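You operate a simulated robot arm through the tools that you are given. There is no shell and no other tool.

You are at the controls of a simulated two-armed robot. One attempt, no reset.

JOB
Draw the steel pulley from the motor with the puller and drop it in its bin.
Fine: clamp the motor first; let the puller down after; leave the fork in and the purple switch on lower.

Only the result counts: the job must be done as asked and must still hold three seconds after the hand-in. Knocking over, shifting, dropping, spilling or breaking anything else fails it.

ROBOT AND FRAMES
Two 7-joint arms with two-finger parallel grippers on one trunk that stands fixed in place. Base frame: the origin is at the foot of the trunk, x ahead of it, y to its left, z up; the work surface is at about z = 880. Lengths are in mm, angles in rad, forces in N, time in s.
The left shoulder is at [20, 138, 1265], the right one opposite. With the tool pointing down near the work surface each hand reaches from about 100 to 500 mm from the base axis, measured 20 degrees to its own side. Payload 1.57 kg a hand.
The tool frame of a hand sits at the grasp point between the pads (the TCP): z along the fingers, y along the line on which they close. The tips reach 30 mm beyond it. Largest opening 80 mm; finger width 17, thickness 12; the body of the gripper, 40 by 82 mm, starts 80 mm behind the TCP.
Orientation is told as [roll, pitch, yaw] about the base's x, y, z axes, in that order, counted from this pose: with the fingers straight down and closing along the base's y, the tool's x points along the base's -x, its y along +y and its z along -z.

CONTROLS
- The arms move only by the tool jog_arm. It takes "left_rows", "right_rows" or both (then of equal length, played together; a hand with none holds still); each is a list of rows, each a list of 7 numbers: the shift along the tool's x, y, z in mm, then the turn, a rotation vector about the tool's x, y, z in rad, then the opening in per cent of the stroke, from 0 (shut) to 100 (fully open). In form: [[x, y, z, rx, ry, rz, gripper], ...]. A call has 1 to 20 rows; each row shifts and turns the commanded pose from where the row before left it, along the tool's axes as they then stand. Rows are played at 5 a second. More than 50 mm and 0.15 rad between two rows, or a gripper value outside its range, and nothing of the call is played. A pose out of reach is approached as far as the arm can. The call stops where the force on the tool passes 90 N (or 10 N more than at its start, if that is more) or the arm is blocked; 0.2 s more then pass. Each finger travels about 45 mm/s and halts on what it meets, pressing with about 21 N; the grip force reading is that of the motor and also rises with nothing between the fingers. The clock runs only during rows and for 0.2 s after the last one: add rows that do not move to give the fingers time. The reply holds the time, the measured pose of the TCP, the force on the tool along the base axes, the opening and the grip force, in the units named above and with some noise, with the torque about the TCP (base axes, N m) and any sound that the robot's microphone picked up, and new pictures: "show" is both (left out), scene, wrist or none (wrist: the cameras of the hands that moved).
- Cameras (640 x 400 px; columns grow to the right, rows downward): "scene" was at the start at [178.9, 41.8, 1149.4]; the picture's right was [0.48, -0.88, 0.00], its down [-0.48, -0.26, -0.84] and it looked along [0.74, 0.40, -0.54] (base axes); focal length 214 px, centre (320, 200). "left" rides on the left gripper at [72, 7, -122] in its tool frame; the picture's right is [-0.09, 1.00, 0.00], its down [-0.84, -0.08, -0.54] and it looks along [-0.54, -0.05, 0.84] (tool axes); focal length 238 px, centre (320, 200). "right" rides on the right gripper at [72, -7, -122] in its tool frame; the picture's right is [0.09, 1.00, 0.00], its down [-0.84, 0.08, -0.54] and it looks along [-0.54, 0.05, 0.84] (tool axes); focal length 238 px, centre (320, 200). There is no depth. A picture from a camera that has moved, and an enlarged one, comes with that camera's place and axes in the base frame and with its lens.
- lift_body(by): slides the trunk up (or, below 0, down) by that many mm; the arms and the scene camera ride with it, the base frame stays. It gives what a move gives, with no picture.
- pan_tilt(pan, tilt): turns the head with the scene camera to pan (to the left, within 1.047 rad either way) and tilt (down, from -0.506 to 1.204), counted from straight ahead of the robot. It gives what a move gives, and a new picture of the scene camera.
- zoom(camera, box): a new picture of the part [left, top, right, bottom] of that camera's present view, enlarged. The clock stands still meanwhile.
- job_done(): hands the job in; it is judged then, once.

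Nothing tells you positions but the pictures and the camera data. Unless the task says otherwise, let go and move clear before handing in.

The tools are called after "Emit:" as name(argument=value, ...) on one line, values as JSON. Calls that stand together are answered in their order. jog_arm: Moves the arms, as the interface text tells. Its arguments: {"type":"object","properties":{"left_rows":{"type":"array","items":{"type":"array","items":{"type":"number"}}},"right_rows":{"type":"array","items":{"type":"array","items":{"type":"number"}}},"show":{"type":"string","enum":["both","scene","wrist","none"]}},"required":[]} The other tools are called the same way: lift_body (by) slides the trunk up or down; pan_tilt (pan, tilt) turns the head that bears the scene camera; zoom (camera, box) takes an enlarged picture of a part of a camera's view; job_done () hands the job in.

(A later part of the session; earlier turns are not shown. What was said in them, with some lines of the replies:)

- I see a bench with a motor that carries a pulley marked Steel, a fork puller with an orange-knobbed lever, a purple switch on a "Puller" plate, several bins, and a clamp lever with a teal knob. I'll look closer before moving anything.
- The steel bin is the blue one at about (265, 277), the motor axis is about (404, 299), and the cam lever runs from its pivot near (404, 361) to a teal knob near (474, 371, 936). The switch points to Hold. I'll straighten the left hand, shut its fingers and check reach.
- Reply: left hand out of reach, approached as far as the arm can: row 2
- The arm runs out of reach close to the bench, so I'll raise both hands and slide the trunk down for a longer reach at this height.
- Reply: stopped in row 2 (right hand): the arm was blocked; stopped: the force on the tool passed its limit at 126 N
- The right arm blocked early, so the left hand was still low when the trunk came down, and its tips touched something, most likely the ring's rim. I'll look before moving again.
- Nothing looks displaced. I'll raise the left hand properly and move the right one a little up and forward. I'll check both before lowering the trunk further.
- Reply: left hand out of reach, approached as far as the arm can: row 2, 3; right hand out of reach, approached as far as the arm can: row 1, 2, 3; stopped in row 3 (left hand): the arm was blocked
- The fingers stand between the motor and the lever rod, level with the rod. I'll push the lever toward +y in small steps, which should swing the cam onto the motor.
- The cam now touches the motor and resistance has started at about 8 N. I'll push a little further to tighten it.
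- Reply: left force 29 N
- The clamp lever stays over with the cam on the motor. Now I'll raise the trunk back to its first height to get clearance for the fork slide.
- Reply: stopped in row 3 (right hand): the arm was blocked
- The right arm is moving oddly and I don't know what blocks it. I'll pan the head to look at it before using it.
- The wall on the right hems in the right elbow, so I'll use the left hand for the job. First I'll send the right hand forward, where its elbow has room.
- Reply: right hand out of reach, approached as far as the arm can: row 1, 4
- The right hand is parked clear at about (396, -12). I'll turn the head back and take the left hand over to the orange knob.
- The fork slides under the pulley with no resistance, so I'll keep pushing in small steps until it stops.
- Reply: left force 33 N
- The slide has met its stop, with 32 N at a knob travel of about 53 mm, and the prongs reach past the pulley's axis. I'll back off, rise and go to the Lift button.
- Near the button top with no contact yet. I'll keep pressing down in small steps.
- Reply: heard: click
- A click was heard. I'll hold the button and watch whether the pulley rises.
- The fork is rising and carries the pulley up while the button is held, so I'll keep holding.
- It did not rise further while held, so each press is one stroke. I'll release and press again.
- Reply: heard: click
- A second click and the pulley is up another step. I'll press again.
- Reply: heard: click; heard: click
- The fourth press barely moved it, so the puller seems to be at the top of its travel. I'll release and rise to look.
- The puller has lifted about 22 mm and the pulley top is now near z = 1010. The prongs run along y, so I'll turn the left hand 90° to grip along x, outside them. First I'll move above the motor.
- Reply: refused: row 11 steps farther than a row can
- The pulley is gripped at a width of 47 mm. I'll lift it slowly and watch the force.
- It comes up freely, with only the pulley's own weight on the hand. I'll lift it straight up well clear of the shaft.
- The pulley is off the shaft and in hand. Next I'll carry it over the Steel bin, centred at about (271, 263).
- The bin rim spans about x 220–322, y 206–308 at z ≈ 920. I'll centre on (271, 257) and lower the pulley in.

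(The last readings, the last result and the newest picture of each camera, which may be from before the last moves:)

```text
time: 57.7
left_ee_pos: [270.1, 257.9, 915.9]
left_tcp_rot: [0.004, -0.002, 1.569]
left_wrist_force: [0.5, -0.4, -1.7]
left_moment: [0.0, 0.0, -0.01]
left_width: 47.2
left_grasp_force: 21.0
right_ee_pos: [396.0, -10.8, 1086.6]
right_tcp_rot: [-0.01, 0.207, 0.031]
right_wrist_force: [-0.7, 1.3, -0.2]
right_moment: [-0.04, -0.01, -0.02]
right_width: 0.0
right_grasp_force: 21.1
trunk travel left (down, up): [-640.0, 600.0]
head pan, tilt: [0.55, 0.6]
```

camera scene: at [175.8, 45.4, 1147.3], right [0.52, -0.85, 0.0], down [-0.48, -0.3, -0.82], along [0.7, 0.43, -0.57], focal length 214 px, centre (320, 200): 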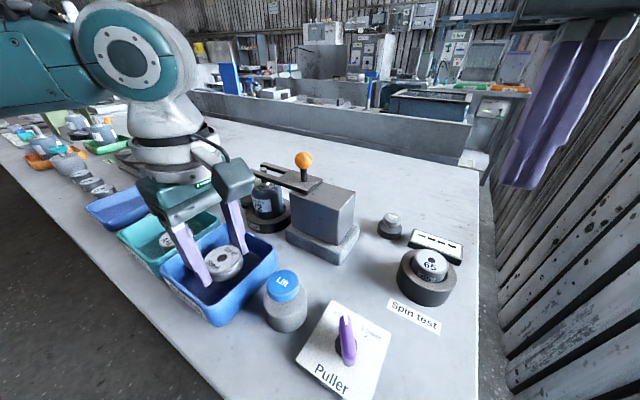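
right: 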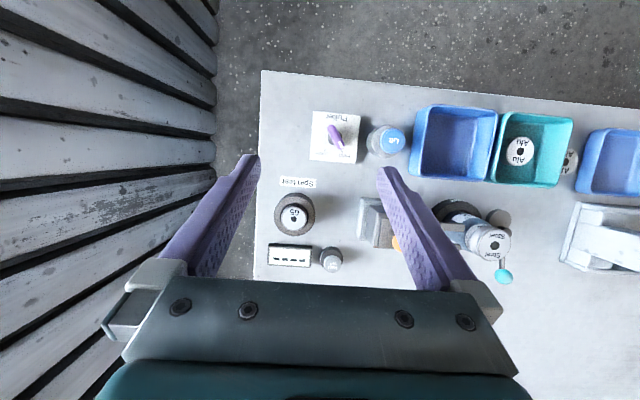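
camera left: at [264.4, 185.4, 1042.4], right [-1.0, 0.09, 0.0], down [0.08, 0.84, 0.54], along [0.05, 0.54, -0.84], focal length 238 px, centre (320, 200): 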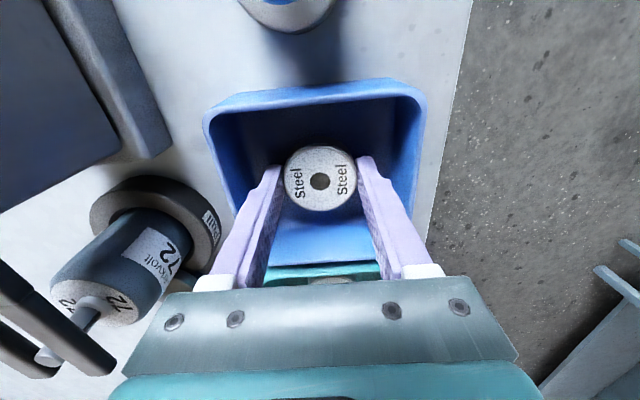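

The pulley is just above the bin floor. I'll open the fingers slightly, keeping clear of the bin walls, and lift out.

Emit:
jog_arm(left_rows=[[0, 0, 0, 0, 0, 0, 62], [0, 0, 0, 0, 0, 0, 68], [0, 0, 0, 0, 0, 0, 70], [0, 0, 0, 0, 0, 0, 70], [0, 0, -10, 0, 0, 0, 70], [0, 0, -15, 0, 0, 0, 70], [0, 0, -20, 0, 0, 0, 70]], show="both")

```text
time: 59.3
left_ee_pos: [270.7, 258.6, 961.1]
left_tcp_rot: [0.001, 0.0, 1.568]
left_wrist_force: [0.0, 0.3, 0.2]
left_moment: [0.02, -0.03, 0.0]
left_width: 55.8
left_grasp_force: 0.0
right_ee_pos: [397.0, -9.6, 1085.4]
right_tcp_rot: [-0.01, 0.206, 0.028]
right_wrist_force: [0.3, -0.3, 0.7]
right_moment: [0.01, -0.01, -0.01]
right_width: 0.0
right_grasp_force: 20.3
trunk travel left (down, up): [-640.0, 600.0]
head pan, tilt: [0.55, 0.6]
camera scene: at [175.9, 45.5, 1147.4], right [0.52, -0.85, 0.0], down [-0.48, -0.3, -0.83], along [0.7, 0.43, -0.56], focal length 214 px, centre (320, 200)
camera left: at [264.8, 185.4, 1084.1], right [-1.0, 0.09, 0.0], down [0.08, 0.84, 0.54], along [0.05, 0.54, -0.84], focal length 238 px, centre (320, 200)
```

scene: 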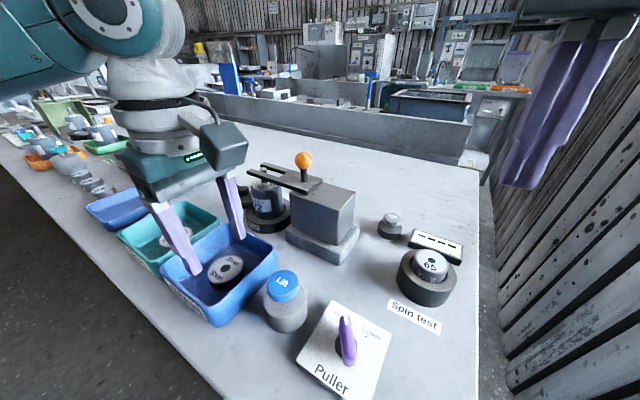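
left: 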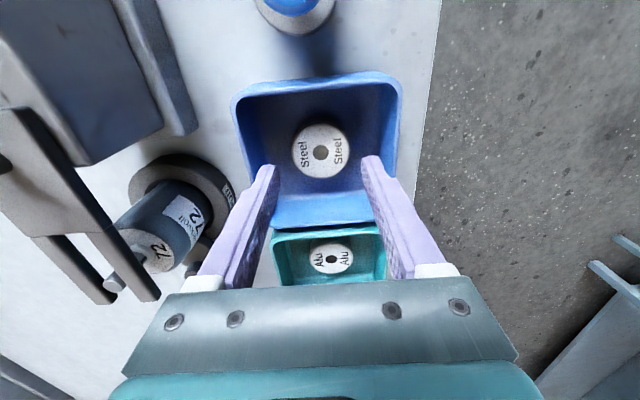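

The steel pulley is resting in the Steel bin. Next is the purple switch. I'll raise the hand and swing the head right, out of its way, then look at the knob from above.

Emit:
jog_arm(left_rows=[[0, 0, -30, 0, 0, 0, 70], [0, 0, -40, 0, 0, 0, 70], [0, 0, -45, 0, 0, 0, 60], [0, 0, 0, 0, 0, 0, 50]], show="wrist")

Emit:
zoom(camera="scene", box=[110, 150, 390, 370])

Emit:
pan_tilt(pan=-0.95, tilt=1.1)

```text
time: 60.3
left_ee_pos: [270.7, 259.5, 1076.9]
left_tcp_rot: [0.004, 0.0, 1.57]
left_wrist_force: [-0.6, 0.0, -1.0]
left_moment: [0.01, 0.0, -0.01]
left_width: 39.9
left_grasp_force: 0.1
right_ee_pos: [396.5, -10.5, 1085.2]
right_tcp_rot: [-0.009, 0.207, 0.029]
right_wrist_force: [-0.4, 0.5, 0.3]
right_moment: [0.01, -0.01, 0.0]
right_width: 0.2
right_grasp_force: 21.0
trunk travel left (down, up): [-640.0, 600.0]
head pan, tilt: [0.55, 0.6]
camera left: at [264.5, 185.8, 1198.9], right [-1.0, 0.09, 0.0], down [0.08, 0.84, 0.54], along [0.05, 0.54, -0.84], focal length 238 px, centre (320, 200)
```

left: 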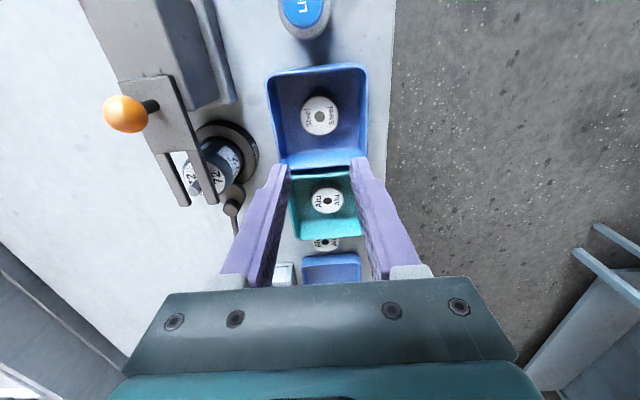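

```text
1.82 times, centred on (250, 260) of scene
camera zoom: at [175.9, 45.5, 1147.4], right [0.52, -0.85, 0.0], down [-0.48, -0.3, -0.83], along [0.7, 0.43, -0.56], focal length 390 px, centre (447, 91)
```

zoom: 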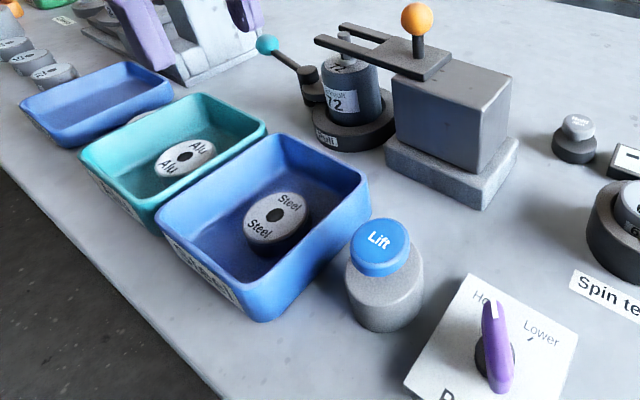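

```text
time: 61.9
left_ee_pos: [269.5, 260.0, 1076.2]
left_tcp_rot: [0.005, 0.0, 1.569]
left_wrist_force: [-0.2, -0.3, 0.0]
left_moment: [0.01, 0.01, 0.01]
left_width: 40.0
left_grasp_force: 0.1
right_ee_pos: [396.9, -11.1, 1085.7]
right_tcp_rot: [-0.01, 0.206, 0.03]
right_wrist_force: [0.4, 0.7, 0.4]
right_moment: [0.01, -0.01, 0.0]
right_width: 0.0
right_grasp_force: 21.2
trunk travel left (down, up): [-640.0, 600.0]
head pan, tilt: [-0.949, 1.1]
camera scene: at [137.3, -52.0, 1108.8], right [-0.81, -0.58, 0.0], down [-0.52, 0.72, -0.45], along [0.26, -0.37, -0.89], focal length 214 px, centre (320, 200)
```

scene: 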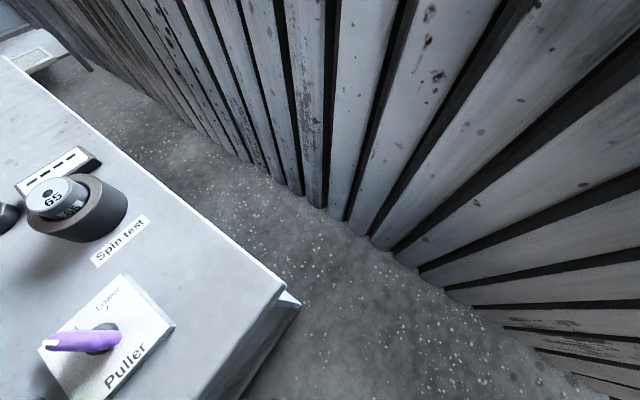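

Emit:
jog_arm(left_rows=[[37.5, -3.75, 0, 0, 0, 0, 50], [37.5, -3.75, 0, 0, 0, 0, 50], [37.5, -3.75, 0, 0, 0, 0, 50], [37.5, -3.75, 0, 0, 0, 0, 50], [0, 0, 0, 0, 0, 0.129, 50], [0, 0, 0, 0, 0, 0.129, 50], [0, 0, 0, 0, 0, 0.129, 50], [0, 0, 0, 0, 0, 0.129, 50], [0, 0, 0, 0, 0, 0.129, 50], [0, 0, 0, 0, 0, 0.129, 50], [0, 0, 0, 0, 0, 0.129, 50], [0, 0, 0, 0, 0, 0.127, 50], [0, 0, 0, 0, 0, 0, 50]], show="both")

```text
time: 64.7
left_ee_pos: [286.3, 108.5, 1075.2]
left_tcp_rot: [0.0, 0.003, 0.538]
left_wrist_force: [-0.5, -0.1, -0.7]
left_moment: [0.02, 0.03, 0.0]
left_width: 40.1
left_grasp_force: 0.1
right_ee_pos: [396.9, -10.5, 1085.4]
right_tcp_rot: [-0.009, 0.206, 0.029]
right_wrist_force: [0.6, -1.1, -0.6]
right_moment: [0.0, 0.01, 0.02]
right_width: 0.0
right_grasp_force: 20.8
trunk travel left (down, up): [-640.0, 600.0]
head pan, tilt: [-0.949, 1.1]
camera scene: at [137.3, -52.0, 1108.7], right [-0.81, -0.58, 0.0], down [-0.52, 0.72, -0.45], along [0.26, -0.37, -0.89], focal length 214 px, centre (320, 200)
camera left: at [221.8, 76.0, 1198.4], right [-0.43, 0.9, 0.0], down [0.76, 0.36, 0.54], along [0.49, 0.23, -0.84], focal length 238 px, centre (320, 200)
```

scene: 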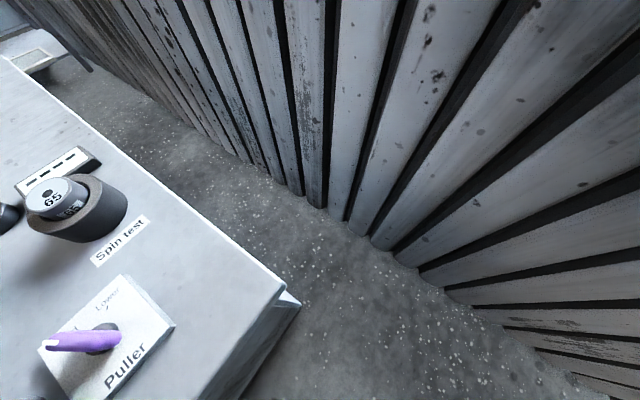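
left: 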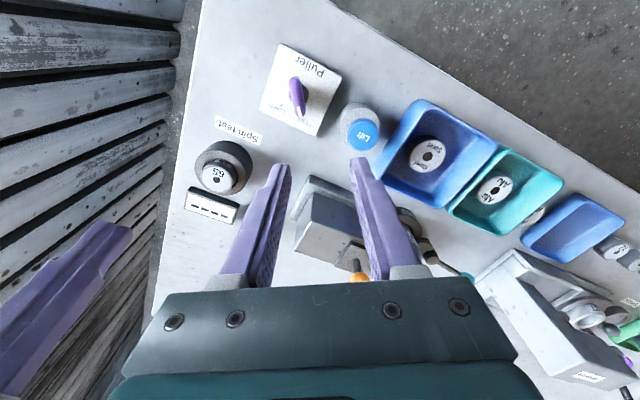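

Emit:
zoom(camera="left", box=[240, 30, 400, 160])

Emit:
zoom(camera="scene", box=[20, 260, 190, 400])

```text
3.08 times, centred on (320, 95) of left
camera zoom: at [221.8, 76.0, 1198.4], right [-0.43, 0.9, 0.0], down [0.76, 0.36, 0.54], along [0.49, 0.23, -0.84], focal length 733 px, centre (320, 523)
```

zoom: 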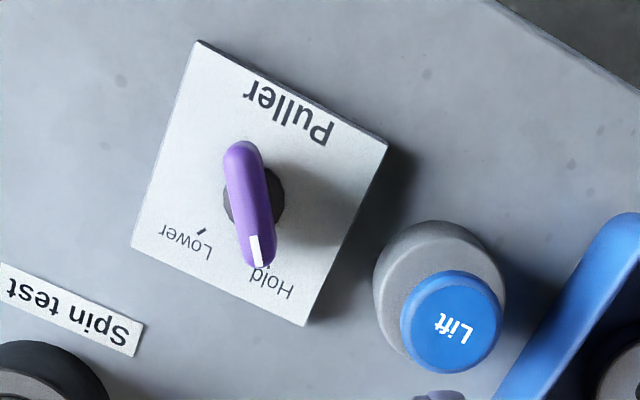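

```text
2.86 times, centred on (105, 330) of scene
camera zoom: at [137.3, -52.0, 1108.7], right [-0.81, -0.58, 0.0], down [-0.52, 0.72, -0.45], along [0.26, -0.37, -0.89], focal length 613 px, centre (934, -171)
```

zoom: 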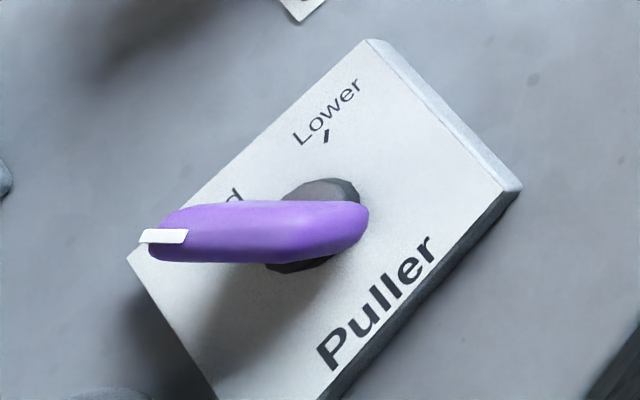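

The knob is centred near (275, 73) and lies about 30° toward Hold. The Lower mark is at about −32°. I'll align over it and descend with the fingers straddling it.

Emit:
jog_arm(left_rows=[[13.8, -12.1, 0, 0, 0, 0, 50], [13.8, -12.1, 0, 0, 0, 0, 50], [0, 0, 35, 0, 0, 0, 50], [0, 0, 35, 0, 0, 0, 50], [0, 0, 30, 0, 0, 0, 50], [0, 0, 15, 0, 0, 0, 50], [0, 0, 0, 0, 0, 0, 50]], show="both")

Emit:
zoom(camera="left", box=[220, 60, 420, 220])

Emit:
zoom(camera="scene", box=[0, 220, 220, 400])

```text
time: 66.3
left_ee_pos: [275.2, 72.7, 959.6]
left_tcp_rot: [0.004, 0.002, 0.539]
left_wrist_force: [-0.7, 0.1, -0.7]
left_moment: [0.0, 0.01, 0.02]
left_width: 40.0
left_grasp_force: 0.0
right_ee_pos: [397.0, -10.8, 1084.4]
right_tcp_rot: [-0.011, 0.206, 0.029]
right_wrist_force: [0.1, -0.7, -0.5]
right_moment: [-0.01, 0.03, -0.03]
right_width: 0.1
right_grasp_force: 20.7
trunk travel left (down, up): [-640.0, 600.0]
head pan, tilt: [-0.949, 1.1]
camera scene: at [137.3, -52.0, 1108.7], right [-0.81, -0.58, 0.0], down [-0.52, 0.72, -0.45], along [0.26, -0.37, -0.89], focal length 214 px, centre (320, 200)
camera left: at [209.9, 40.1, 1082.6], right [-0.43, 0.9, 0.0], down [0.76, 0.36, 0.54], along [0.49, 0.23, -0.84], focal length 238 px, centre (320, 200)
```

scene: 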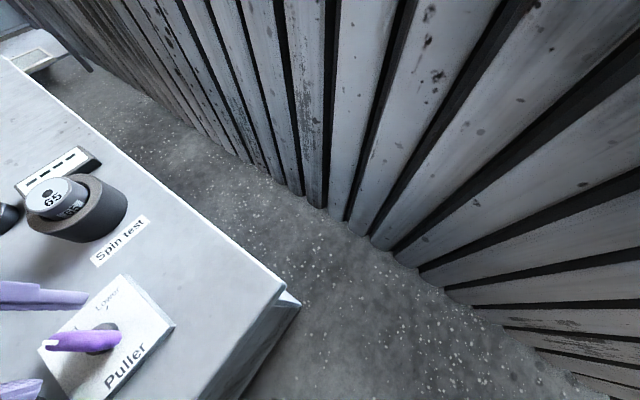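
left: 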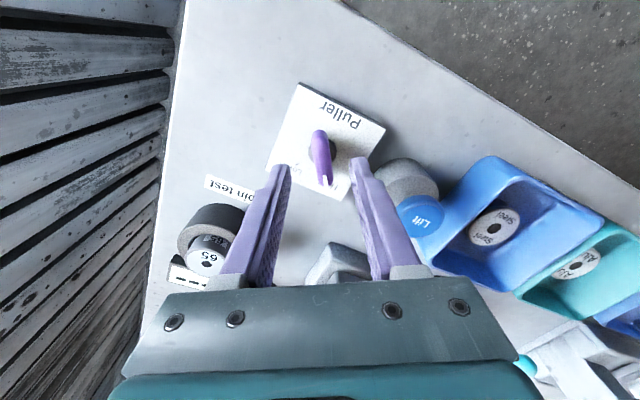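

```text
2.50 times, centred on (320, 140) of left
camera zoom: at [209.9, 40.1, 1082.6], right [-0.43, 0.9, 0.0], down [0.76, 0.36, 0.54], along [0.49, 0.23, -0.84], focal length 596 px, centre (320, 350)
```

zoom: 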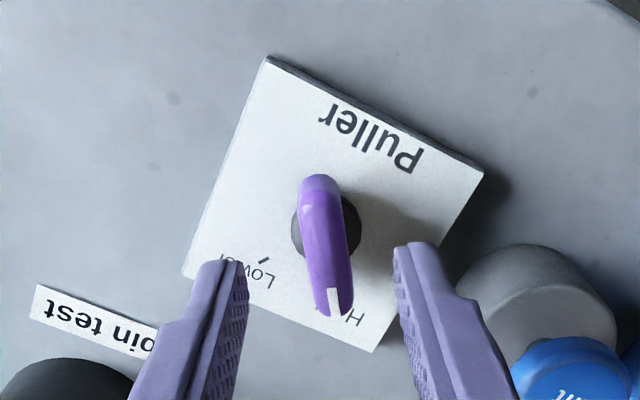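

```text
2.22 times, centred on (110, 310) of scene
camera zoom: at [137.3, -52.0, 1108.7], right [-0.81, -0.58, 0.0], down [-0.52, 0.72, -0.45], along [0.26, -0.37, -0.89], focal length 477 px, centre (787, -44)
```

zoom: 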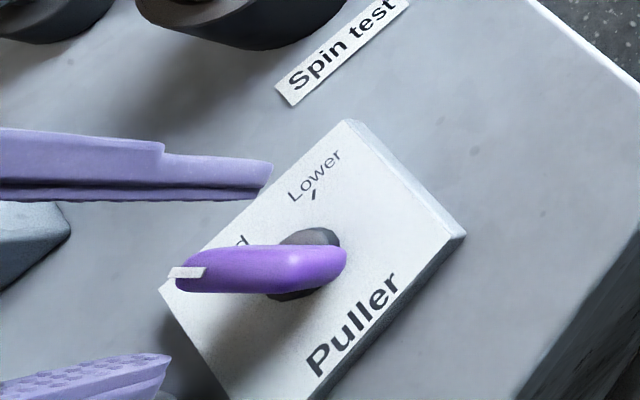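

Emit:
jog_arm(left_rows=[[0, 0, 14, 0, 0, 0, 50], [0, 0, 13, 0, 0, 0, 50], [0, 0, 0, 0, 0, 0, 50]], show="both")

Emit:
zoom(camera="left", box=[220, 60, 420, 220])

Emit:
zoom(camera="scene", box=[0, 220, 220, 400])

```text
time: 67.1
left_ee_pos: [274.1, 72.2, 932.9]
left_tcp_rot: [0.002, 0.001, 0.538]
left_wrist_force: [-0.2, 0.5, -0.3]
left_moment: [-0.01, 0.02, 0.01]
left_width: 40.3
left_grasp_force: 0.1
right_ee_pos: [396.4, -11.4, 1085.4]
right_tcp_rot: [-0.01, 0.207, 0.031]
right_wrist_force: [-0.5, -0.2, 0.6]
right_moment: [0.02, 0.03, 0.01]
right_width: 0.1
right_grasp_force: 20.9
trunk travel left (down, up): [-640.0, 600.0]
head pan, tilt: [-0.949, 1.1]
camera scene: at [137.3, -52.0, 1108.7], right [-0.81, -0.58, 0.0], down [-0.52, 0.72, -0.45], along [0.26, -0.37, -0.89], focal length 214 px, centre (320, 200)
camera left: at [209.8, 40.3, 1056.1], right [-0.43, 0.9, 0.0], down [0.76, 0.36, 0.54], along [0.49, 0.23, -0.84], focal length 238 px, centre (320, 200)
```

scene: 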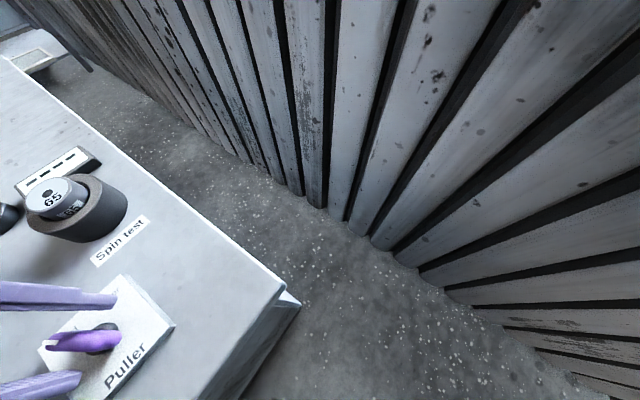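
left: 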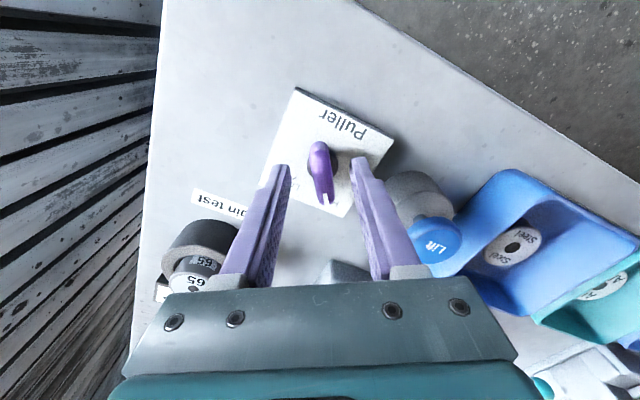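

```text
2.50 times, centred on (320, 140) of left
camera zoom: at [209.8, 40.3, 1056.1], right [-0.43, 0.9, 0.0], down [0.76, 0.36, 0.54], along [0.49, 0.23, -0.84], focal length 596 px, centre (320, 350)
```

zoom: 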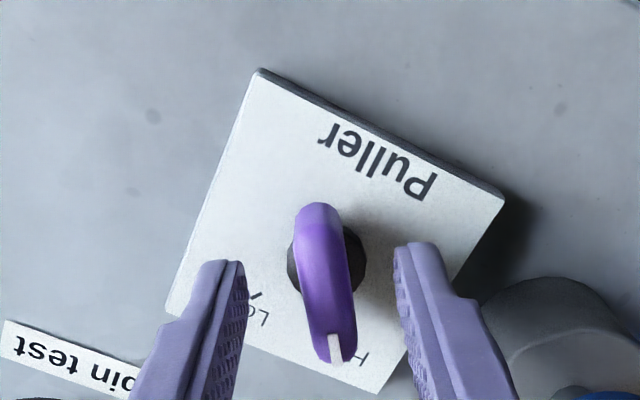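

```text
2.22 times, centred on (110, 310) of scene
camera zoom: at [137.3, -52.0, 1108.7], right [-0.81, -0.58, 0.0], down [-0.52, 0.72, -0.45], along [0.26, -0.37, -0.89], focal length 477 px, centre (787, -44)
```

zoom: 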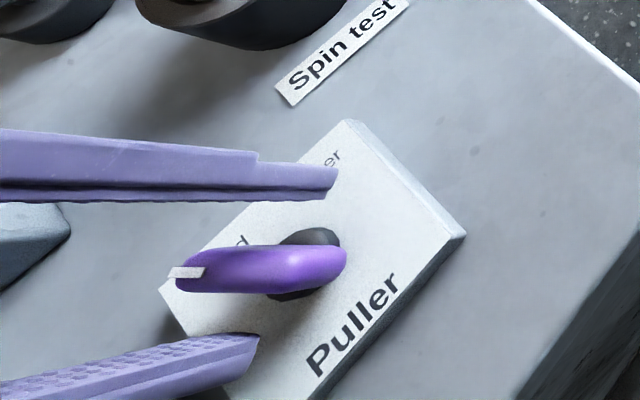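

Emit:
jog_arm(left_rows=[[0, 0, 0, 0, 0, 0, 35], [0, 0, 0, 0, 0, 0, 20], [0, 0, 0, 0, 0, 0, 5], [0, 0, 0, 0, 0, 0, 5], [0, 0, 0, 0, 0, 0, 5]], show="both")

```text
time: 68.3
left_ee_pos: [274.7, 74.3, 934.0]
left_tcp_rot: [0.001, 0.002, 0.537]
left_wrist_force: [-2.8, 6.5, 1.1]
left_moment: [-0.03, -0.14, -0.02]
left_width: 13.0
left_grasp_force: 29.7
right_ee_pos: [396.4, -8.7, 1085.8]
right_tcp_rot: [-0.009, 0.206, 0.029]
right_wrist_force: [0.1, 0.3, -0.2]
right_moment: [-0.03, 0.01, 0.02]
right_width: 0.1
right_grasp_force: 20.9
trunk travel left (down, up): [-640.0, 600.0]
head pan, tilt: [-0.949, 1.1]
camera scene: at [136.9, -51.1, 1108.6], right [-0.81, -0.58, 0.0], down [-0.52, 0.72, -0.45], along [0.26, -0.37, -0.89], focal length 214 px, centre (320, 200)
camera left: at [209.4, 41.6, 1056.1], right [-0.43, 0.9, 0.0], down [0.76, 0.36, 0.54], along [0.49, 0.24, -0.84], focal length 238 px, centre (320, 200)
```

scene: 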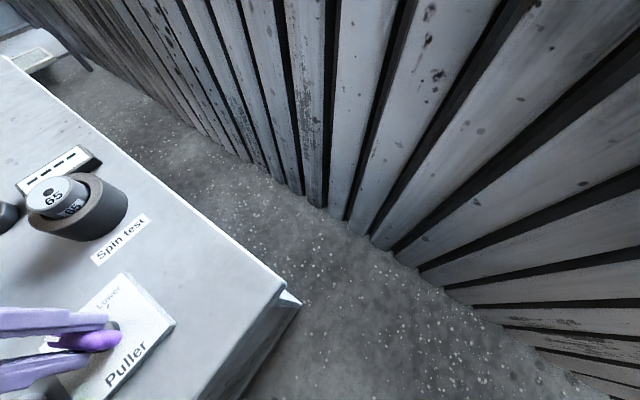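
left: 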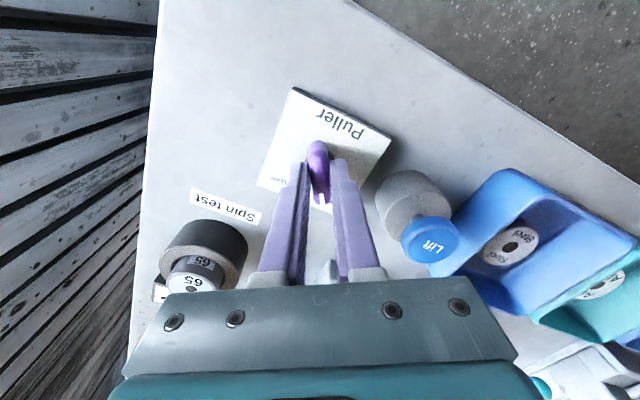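

The knob is held at 13 mm. I'll turn it clockwise as seen from above, toward Lower, in two stages.

Emit:
jog_arm(left_rows=[[-0.5, 1.5, 0, 0, 0, 0.05, 5], [0, 0, 0, 0, 0, 0.13, 5], [0, 0, 0, 0, 0, 0.13, 5], [0, 0, 0, 0, 0, 0.13, 5], [0, 0, 0, 0, 0, 0, 5]], show="both")

Emit:
zoom(camera="scene", box=[0, 220, 220, 400])

```text
time: 69.5
left_ee_pos: [273.3, 75.2, 933.7]
left_tcp_rot: [-0.001, 0.003, 0.096]
left_wrist_force: [-3.7, 0.1, -2.0]
left_moment: [0.03, -0.37, -0.02]
left_width: 12.7
left_grasp_force: 29.5
right_ee_pos: [397.2, -10.7, 1085.4]
right_tcp_rot: [-0.009, 0.209, 0.029]
right_wrist_force: [0.2, 0.0, -0.1]
right_moment: [-0.02, 0.0, 0.0]
right_width: 0.0
right_grasp_force: 21.0
trunk travel left (down, up): [-640.0, 600.0]
head pan, tilt: [-0.949, 1.1]
camera scene: at [136.8, -52.0, 1108.6], right [-0.81, -0.58, 0.0], down [-0.52, 0.72, -0.45], along [0.26, -0.37, -0.89], focal length 214 px, centre (320, 200)
camera left: at [202.1, 73.6, 1056.2], right [0.0, 1.0, 0.0], down [0.84, 0.0, 0.54], along [0.54, 0.0, -0.84], focal length 238 px, centre (320, 200)
```

scene: 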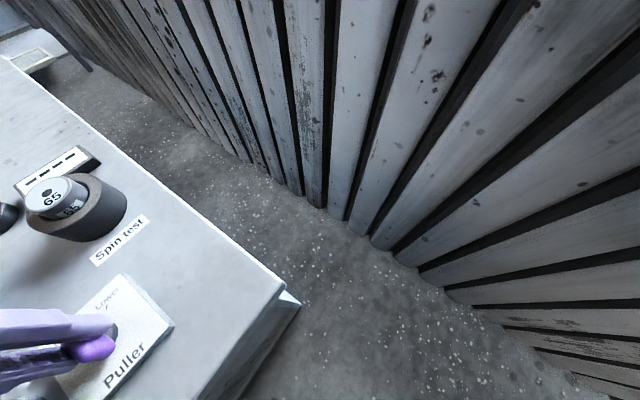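
left: 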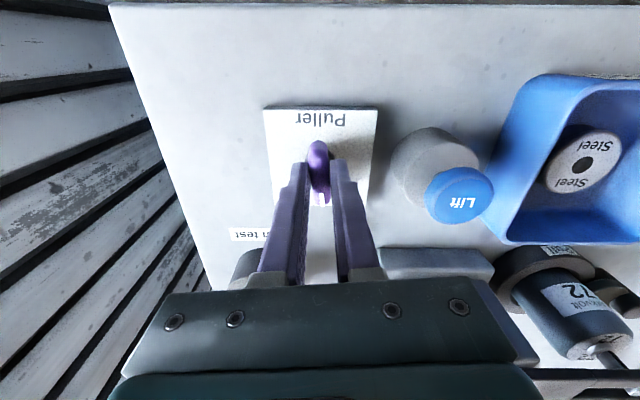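

```text
2.22 times, centred on (110, 310) of scene
camera zoom: at [136.8, -52.0, 1108.6], right [-0.81, -0.58, 0.0], down [-0.52, 0.72, -0.45], along [0.26, -0.37, -0.89], focal length 477 px, centre (787, -44)
```

zoom: 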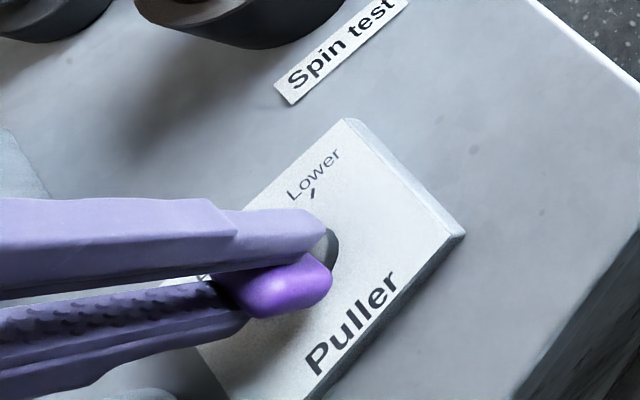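

Emit:
jog_arm(left_rows=[[0, 0, 0, 0, 0, 0.13, 5], [0, 0, 0, 0, 0, 0.13, 5], [0, 0, 0, 0, 0, 0.13, 5], [0, 0, 0, 0, 0, 0.13, 5], [0, 0, 0, 0, 0, 0.1, 5], [0, 0, 0, 0, 0, 0, 5]], show="both")

Emit:
zoom(camera="scene", box=[0, 220, 220, 400])

```text
time: 70.9
left_ee_pos: [274.4, 75.7, 934.0]
left_tcp_rot: [0.0, 0.003, -0.521]
left_wrist_force: [-0.7, 3.2, -4.4]
left_moment: [0.12, 0.05, -0.02]
left_width: 12.9
left_grasp_force: 29.7
right_ee_pos: [395.8, -8.8, 1086.0]
right_tcp_rot: [-0.008, 0.204, 0.03]
right_wrist_force: [0.4, -1.5, -0.3]
right_moment: [-0.01, -0.02, -0.03]
right_width: 0.2
right_grasp_force: 20.6
trunk travel left (down, up): [-640.0, 600.0]
head pan, tilt: [-0.949, 1.1]
camera scene: at [137.0, -51.5, 1108.6], right [-0.81, -0.58, 0.0], down [-0.52, 0.72, -0.45], along [0.26, -0.37, -0.89], focal length 214 px, centre (320, 200)
camera left: at [215.5, 116.1, 1056.2], right [0.58, 0.82, 0.0], down [0.69, -0.49, 0.54], along [0.44, -0.31, -0.84], focal length 238 px, centre (320, 200)
```

scene: 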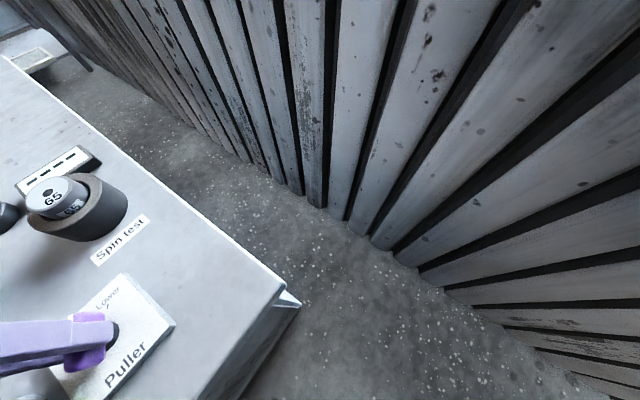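
left: 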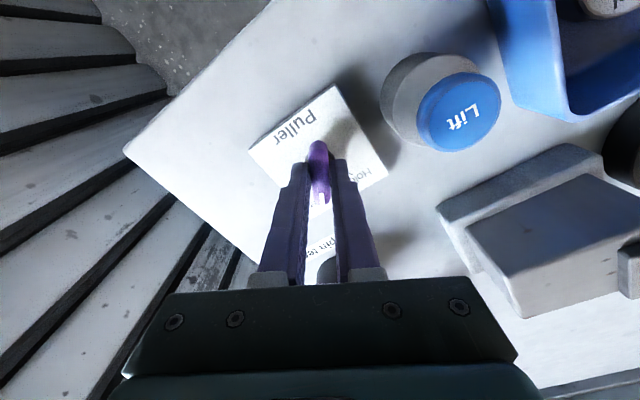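

```text
2.22 times, centred on (110, 310) of scene
camera zoom: at [137.0, -51.5, 1108.6], right [-0.81, -0.58, 0.0], down [-0.52, 0.72, -0.45], along [0.26, -0.37, -0.89], focal length 477 px, centre (787, -44)
```

zoom: 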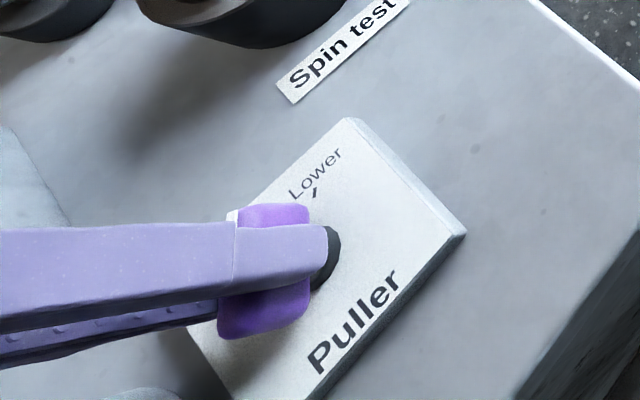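

Emit:
jog_arm(left_rows=[[0, 0, 0, 0, 0, 0.05, 5], [0, 0, 0, 0, 0, 0, 5], [0, 0, 0, 0, 0, 0, 5]], show="wrist")

Emit:
zoom(camera="left", box=[220, 60, 420, 220])

```text
time: 71.7
left_ee_pos: [273.2, 75.9, 933.9]
left_tcp_rot: [0.0, 0.003, -0.571]
left_wrist_force: [-0.8, 5.4, 0.5]
left_moment: [0.49, 0.51, -0.02]
left_width: 12.8
left_grasp_force: 30.3
right_ee_pos: [396.2, -10.3, 1085.8]
right_tcp_rot: [-0.009, 0.205, 0.03]
right_wrist_force: [0.5, -1.4, 0.8]
right_moment: [0.0, 0.0, 0.02]
right_width: 0.1
right_grasp_force: 21.3
trunk travel left (down, up): [-640.0, 600.0]
head pan, tilt: [-0.949, 1.1]
camera left: at [217.6, 119.1, 1056.2], right [0.62, 0.79, 0.0], down [0.66, -0.52, 0.54], along [0.42, -0.33, -0.84], focal length 238 px, centre (320, 200)
```

left: 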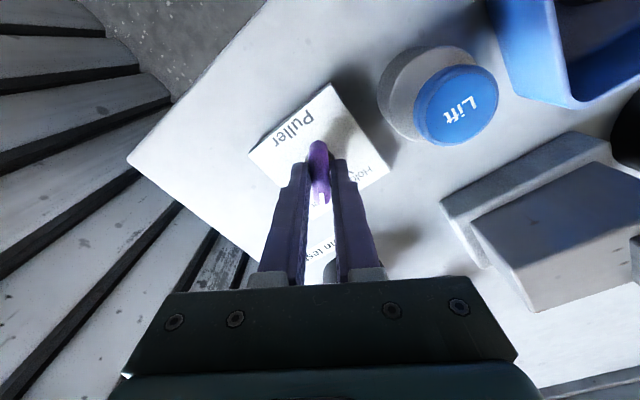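

```text
2.50 times, centred on (320, 140) of left
camera zoom: at [217.6, 119.1, 1056.2], right [0.62, 0.79, 0.0], down [0.66, -0.52, 0.54], along [0.42, -0.33, -0.84], focal length 596 px, centre (320, 350)
```

zoom: 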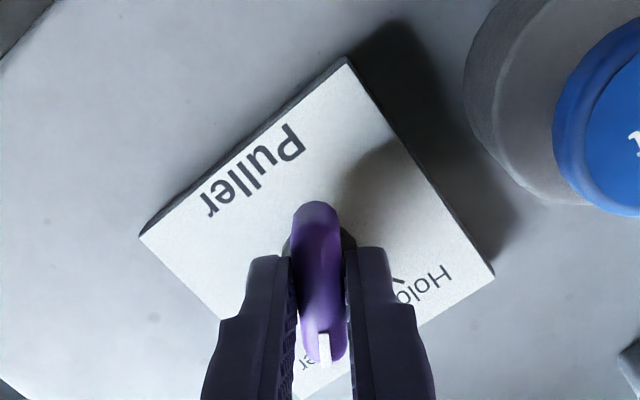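

The knob has reached the Lower side. I'll release it and rise to check.

Emit:
jog_arm(left_rows=[[0, 0, 0, 0, 0, 0, 20], [0, 0, 0, 0, 0, 0, 35], [0, 0, 0, 0, 0, 0, 50], [0, 0, 0, 0, 0, 0, 50], [0, 0, -20, 0, 0, 0, 50], [0, 0, -30, 0, 0, 0, 50], [0, 0, -40, 0, 0, 0, 50], [0, 0, -40, 0, 0, 0, 50]], show="both")

Emit:
zoom(camera="scene", box=[0, 220, 220, 400])

Emit:
zoom(camera="left", box=[220, 40, 420, 200])

```text
time: 73.5
left_ee_pos: [272.4, 75.8, 1063.6]
left_tcp_rot: [-0.002, 0.004, -0.571]
left_wrist_force: [-0.5, 0.5, 0.0]
left_moment: [-0.02, 0.01, 0.04]
left_width: 40.1
left_grasp_force: 0.0
right_ee_pos: [395.7, -10.6, 1085.5]
right_tcp_rot: [-0.009, 0.206, 0.03]
right_wrist_force: [0.0, 0.3, -0.3]
right_moment: [0.01, -0.02, 0.0]
right_width: 0.2
right_grasp_force: 20.9
trunk travel left (down, up): [-640.0, 600.0]
head pan, tilt: [-0.949, 1.1]
camera scene: at [137.3, -52.0, 1108.7], right [-0.81, -0.58, 0.0], down [-0.52, 0.72, -0.45], along [0.26, -0.37, -0.89], focal length 214 px, centre (320, 200)
camera left: at [218.1, 118.5, 1186.5], right [0.62, 0.79, 0.0], down [0.66, -0.52, 0.54], along [0.42, -0.33, -0.84], focal length 238 px, centre (320, 200)
```

scene: 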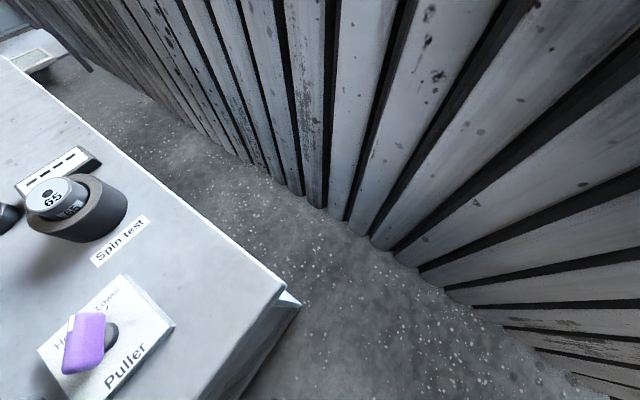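
left: 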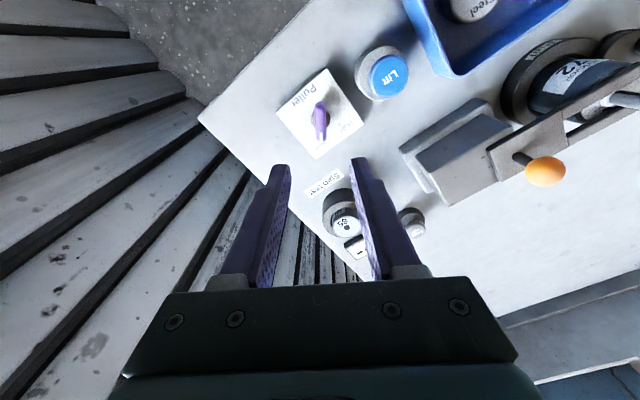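

```text
2.22 times, centred on (110, 310) of scene
camera zoom: at [137.3, -52.0, 1108.7], right [-0.81, -0.58, 0.0], down [-0.52, 0.72, -0.45], along [0.26, -0.37, -0.89], focal length 477 px, centre (787, -44)
```

zoom: 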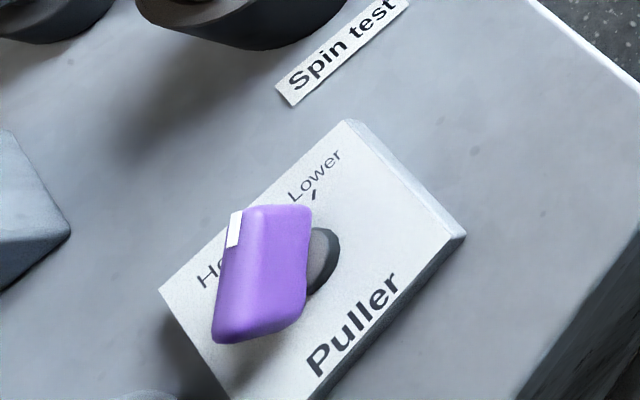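

```text
2.50 times, centred on (320, 120) of left
camera zoom: at [218.1, 118.5, 1186.5], right [0.62, 0.79, 0.0], down [0.66, -0.52, 0.54], along [0.42, -0.33, -0.84], focal length 596 px, centre (320, 400)
```

zoom: 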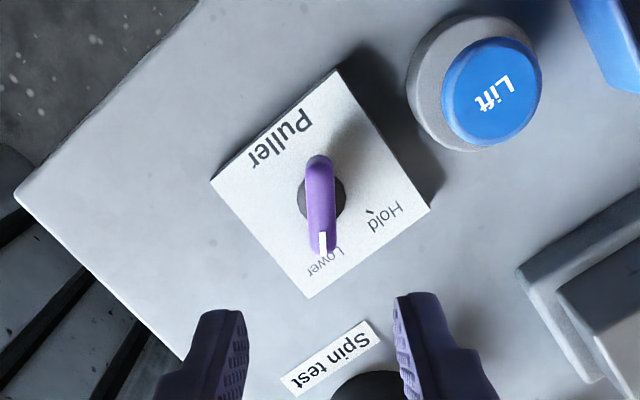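

The knob now points at Lower. I'll take the left hand clear to the left and turn the head back to see whether the fork came down.

Emit:
jog_arm(left_rows=[[18.2, 35.8, -4, 0, 0, -0.09, 40], [17, 36.5, -4, 0, 0, -0.09, 30], [13.5, 38, -4, 0, 0, -0.09, 20], [10, 39, -4, 0, 0, -0.09, 10], [6.5, 39.5, -4, 0, 0, -0.09, 10], [0, 30, 0, 0, 0, -0.09, 10], [0, 0, 0, 0, 0, 0, 10]], show="none")

Emit:
pan_tilt(pan=0.5, tilt=0.58)

Emit:
zoom(camera="scene", box=[210, 130, 370, 270])

Emit:
zoom(camera="scene", box=[110, 180, 400, 400])

```text
time: 75.1
left_ee_pos: [287.9, 305.5, 1083.9]
left_tcp_rot: [0.0, 0.003, -0.029]
left_wrist_force: [0.0, 0.8, 0.8]
left_moment: [0.0, 0.01, -0.02]
left_width: 7.9
left_grasp_force: 0.0
right_ee_pos: [397.1, -10.9, 1085.4]
right_tcp_rot: [-0.009, 0.207, 0.03]
right_wrist_force: [0.3, -0.5, 1.3]
right_moment: [-0.01, -0.03, -0.03]
right_width: 0.3
right_grasp_force: 21.4
trunk travel left (down, up): [-640.0, 600.0]
head pan, tilt: [-0.949, 1.1]
```

```text
time: 76.6
left_ee_pos: [289.7, 304.9, 1083.4]
left_tcp_rot: [-0.001, 0.004, -0.03]
left_wrist_force: [-0.6, -0.5, -0.2]
left_moment: [0.03, -0.07, 0.01]
left_width: 8.0
left_grasp_force: 0.1
right_ee_pos: [396.4, -11.9, 1084.4]
right_tcp_rot: [-0.01, 0.206, 0.03]
right_wrist_force: [-0.1, -0.3, -0.1]
right_moment: [0.02, 0.03, 0.01]
right_width: 0.5
right_grasp_force: 21.3
trunk travel left (down, up): [-640.0, 600.0]
head pan, tilt: [0.499, 0.579]
camera scene: at [178.7, 41.8, 1149.2], right [0.48, -0.88, 0.0], down [-0.48, -0.26, -0.84], along [0.73, 0.4, -0.55], focal length 214 px, centre (320, 200)
```

scene: 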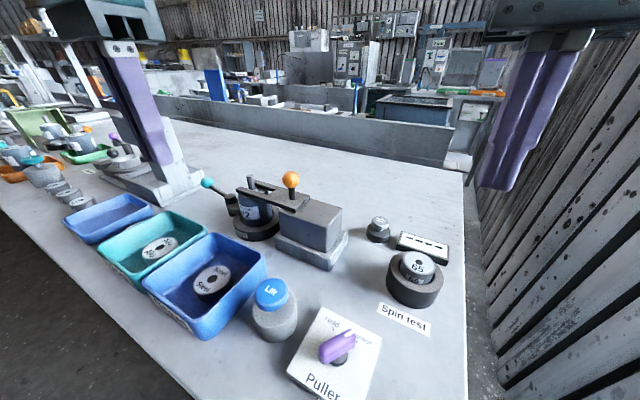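

```text
2.86 times, centred on (290, 200) of scene
camera zoom: at [178.7, 41.8, 1149.2], right [0.48, -0.88, 0.0], down [-0.48, -0.26, -0.84], along [0.73, 0.4, -0.55], focal length 613 px, centre (406, 200)
```

zoom: 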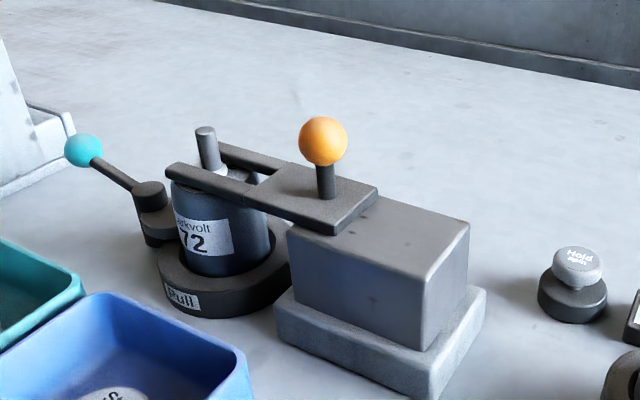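

```text
1.82 times, centred on (255, 290) of scene
camera zoom: at [178.7, 41.8, 1149.2], right [0.48, -0.88, 0.0], down [-0.48, -0.26, -0.84], along [0.73, 0.4, -0.55], focal length 390 px, centre (438, 36)
```

zoom: 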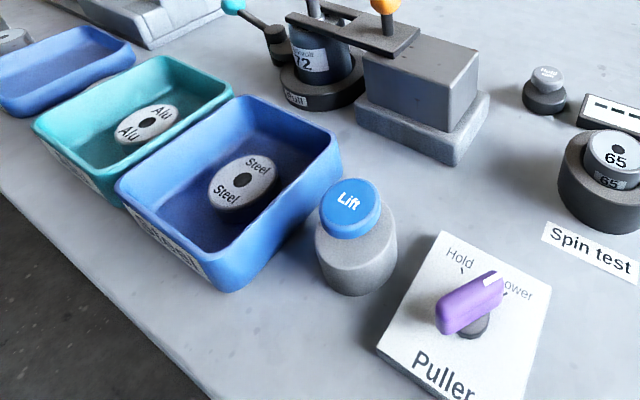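

The fork has come down with the switch on Lower, and the pulley lies in the Steel bin. I'll wait a moment with the left hand parked and check that nothing is still moving.

Emit:
jog_arm(left_rows=[[0, 25, -10, 0, 0, 0, 10], [0, 25, -10, 0, 0, 0, 10], [0, 25, -5, 0, 0, 0, 10], [0, 0, 0, 0, 0, 0, 10], [0, 0, 0, 0, 0, 0, 10], [0, 0, 0, 0, 0, 0, 10], [0, 0, 0, 0, 0, 0, 10], [0, 0, 0, 0, 0, 0, 10]], show="both")

Emit:
zoom(camera="scene", box=[210, 130, 370, 270])

Emit:
zoom(camera="scene", box=[280, 290, 400, 400])

Emit:
zoom(camera="left", box=[60, 40, 340, 240])

```text
time: 78.4
left_ee_pos: [292.1, 379.7, 1109.8]
left_tcp_rot: [0.001, 0.002, -0.031]
left_wrist_force: [0.3, 0.0, 0.5]
left_moment: [-0.01, 0.0, 0.01]
left_width: 8.1
left_grasp_force: 0.0
right_ee_pos: [397.2, -10.7, 1086.0]
right_tcp_rot: [-0.01, 0.207, 0.031]
right_wrist_force: [-0.5, -0.3, 0.5]
right_moment: [-0.03, 0.01, 0.0]
right_width: 0.1
right_grasp_force: 21.1
trunk travel left (down, up): [-640.0, 600.0]
head pan, tilt: [0.499, 0.579]
camera scene: at [178.7, 41.9, 1149.2], right [0.48, -0.88, 0.0], down [-0.48, -0.26, -0.84], along [0.73, 0.4, -0.55], focal length 214 px, centre (320, 200)
camera left: at [221.1, 388.2, 1231.2], right [0.12, 0.99, 0.0], down [0.84, -0.1, 0.54], along [0.54, -0.07, -0.84], focal length 238 px, centre (320, 200)
```

scene: 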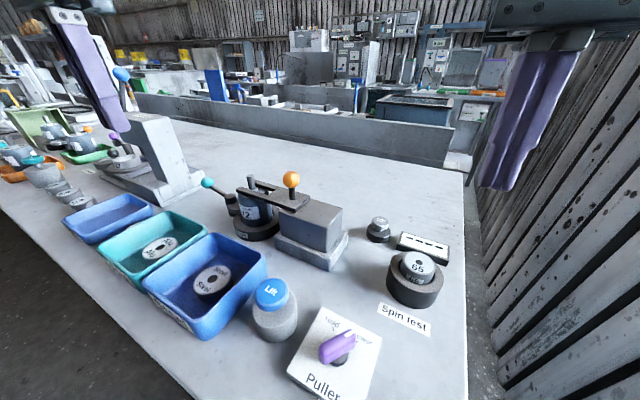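
left: 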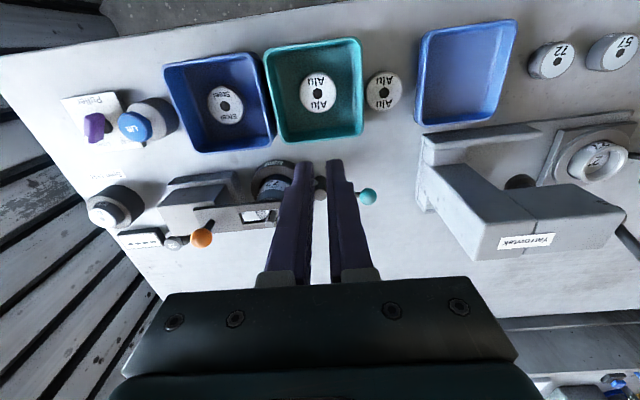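

```text
2.86 times, centred on (290, 200) of scene
camera zoom: at [178.7, 41.9, 1149.2], right [0.48, -0.88, 0.0], down [-0.48, -0.26, -0.84], along [0.73, 0.4, -0.55], focal length 613 px, centre (406, 200)
```

zoom: 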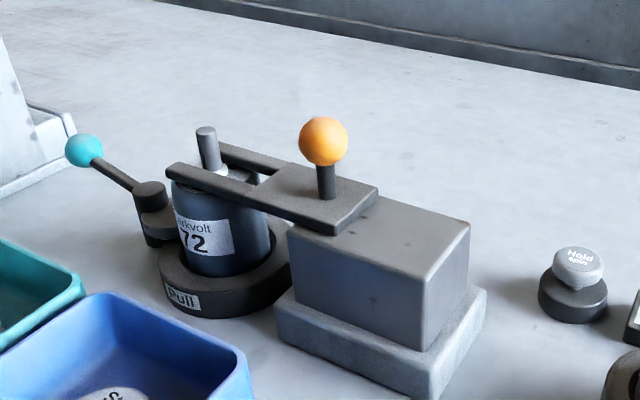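

```text
3.64 times, centred on (340, 345) of scene
camera zoom: at [178.7, 41.9, 1149.2], right [0.48, -0.88, 0.0], down [-0.48, -0.26, -0.84], along [0.73, 0.4, -0.55], focal length 780 px, centre (247, -327)
```

zoom: 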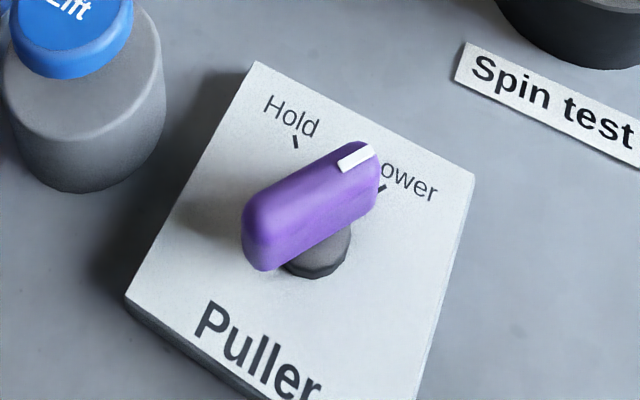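

```text
2.00 times, centred on (200, 140) of left
camera zoom: at [221.1, 388.2, 1231.2], right [0.12, 0.99, 0.0], down [0.84, -0.1, 0.54], along [0.54, -0.07, -0.84], focal length 477 px, centre (560, 320)
```

zoom: 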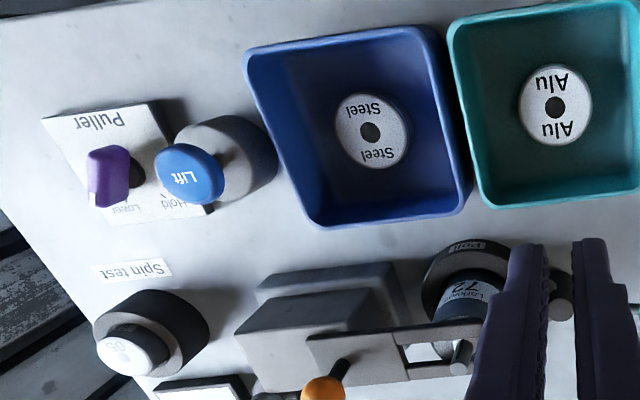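

All is still. The motor is clamped and the steel pulley lies in the Steel bin. The fork is in and let down, and the purple switch points to Lower. Both hands are clear and holding nothing, so I'm handing in.

Emit:
job_done()

```text
The job is handed in.
```

The steel pulley is off the motor and lying in the Steel bin, and the job is handed in. I don't have the verdict; at my last look nothing was moving.

- **Clamp:** I swung the teal lever over before pulling. The cam is against the motor and I left it clamped.
- **Puller:** I pushed the fork in until it stopped. Four presses of Lift raised the pulley about 22 mm, and it then lifted off the shaft freely.
- **After:** The purple switch is turned to Lower, the puller has come back down, and the fork is still in.
- **One bump:** While I was lowering the trunk early on, the left fingertips pressed hard on something near the motor, most likely the rim of its holder. The force reading was 126 N. I saw nothing shifted or marked afterwards.

Both hands are clear of the bench and empty.
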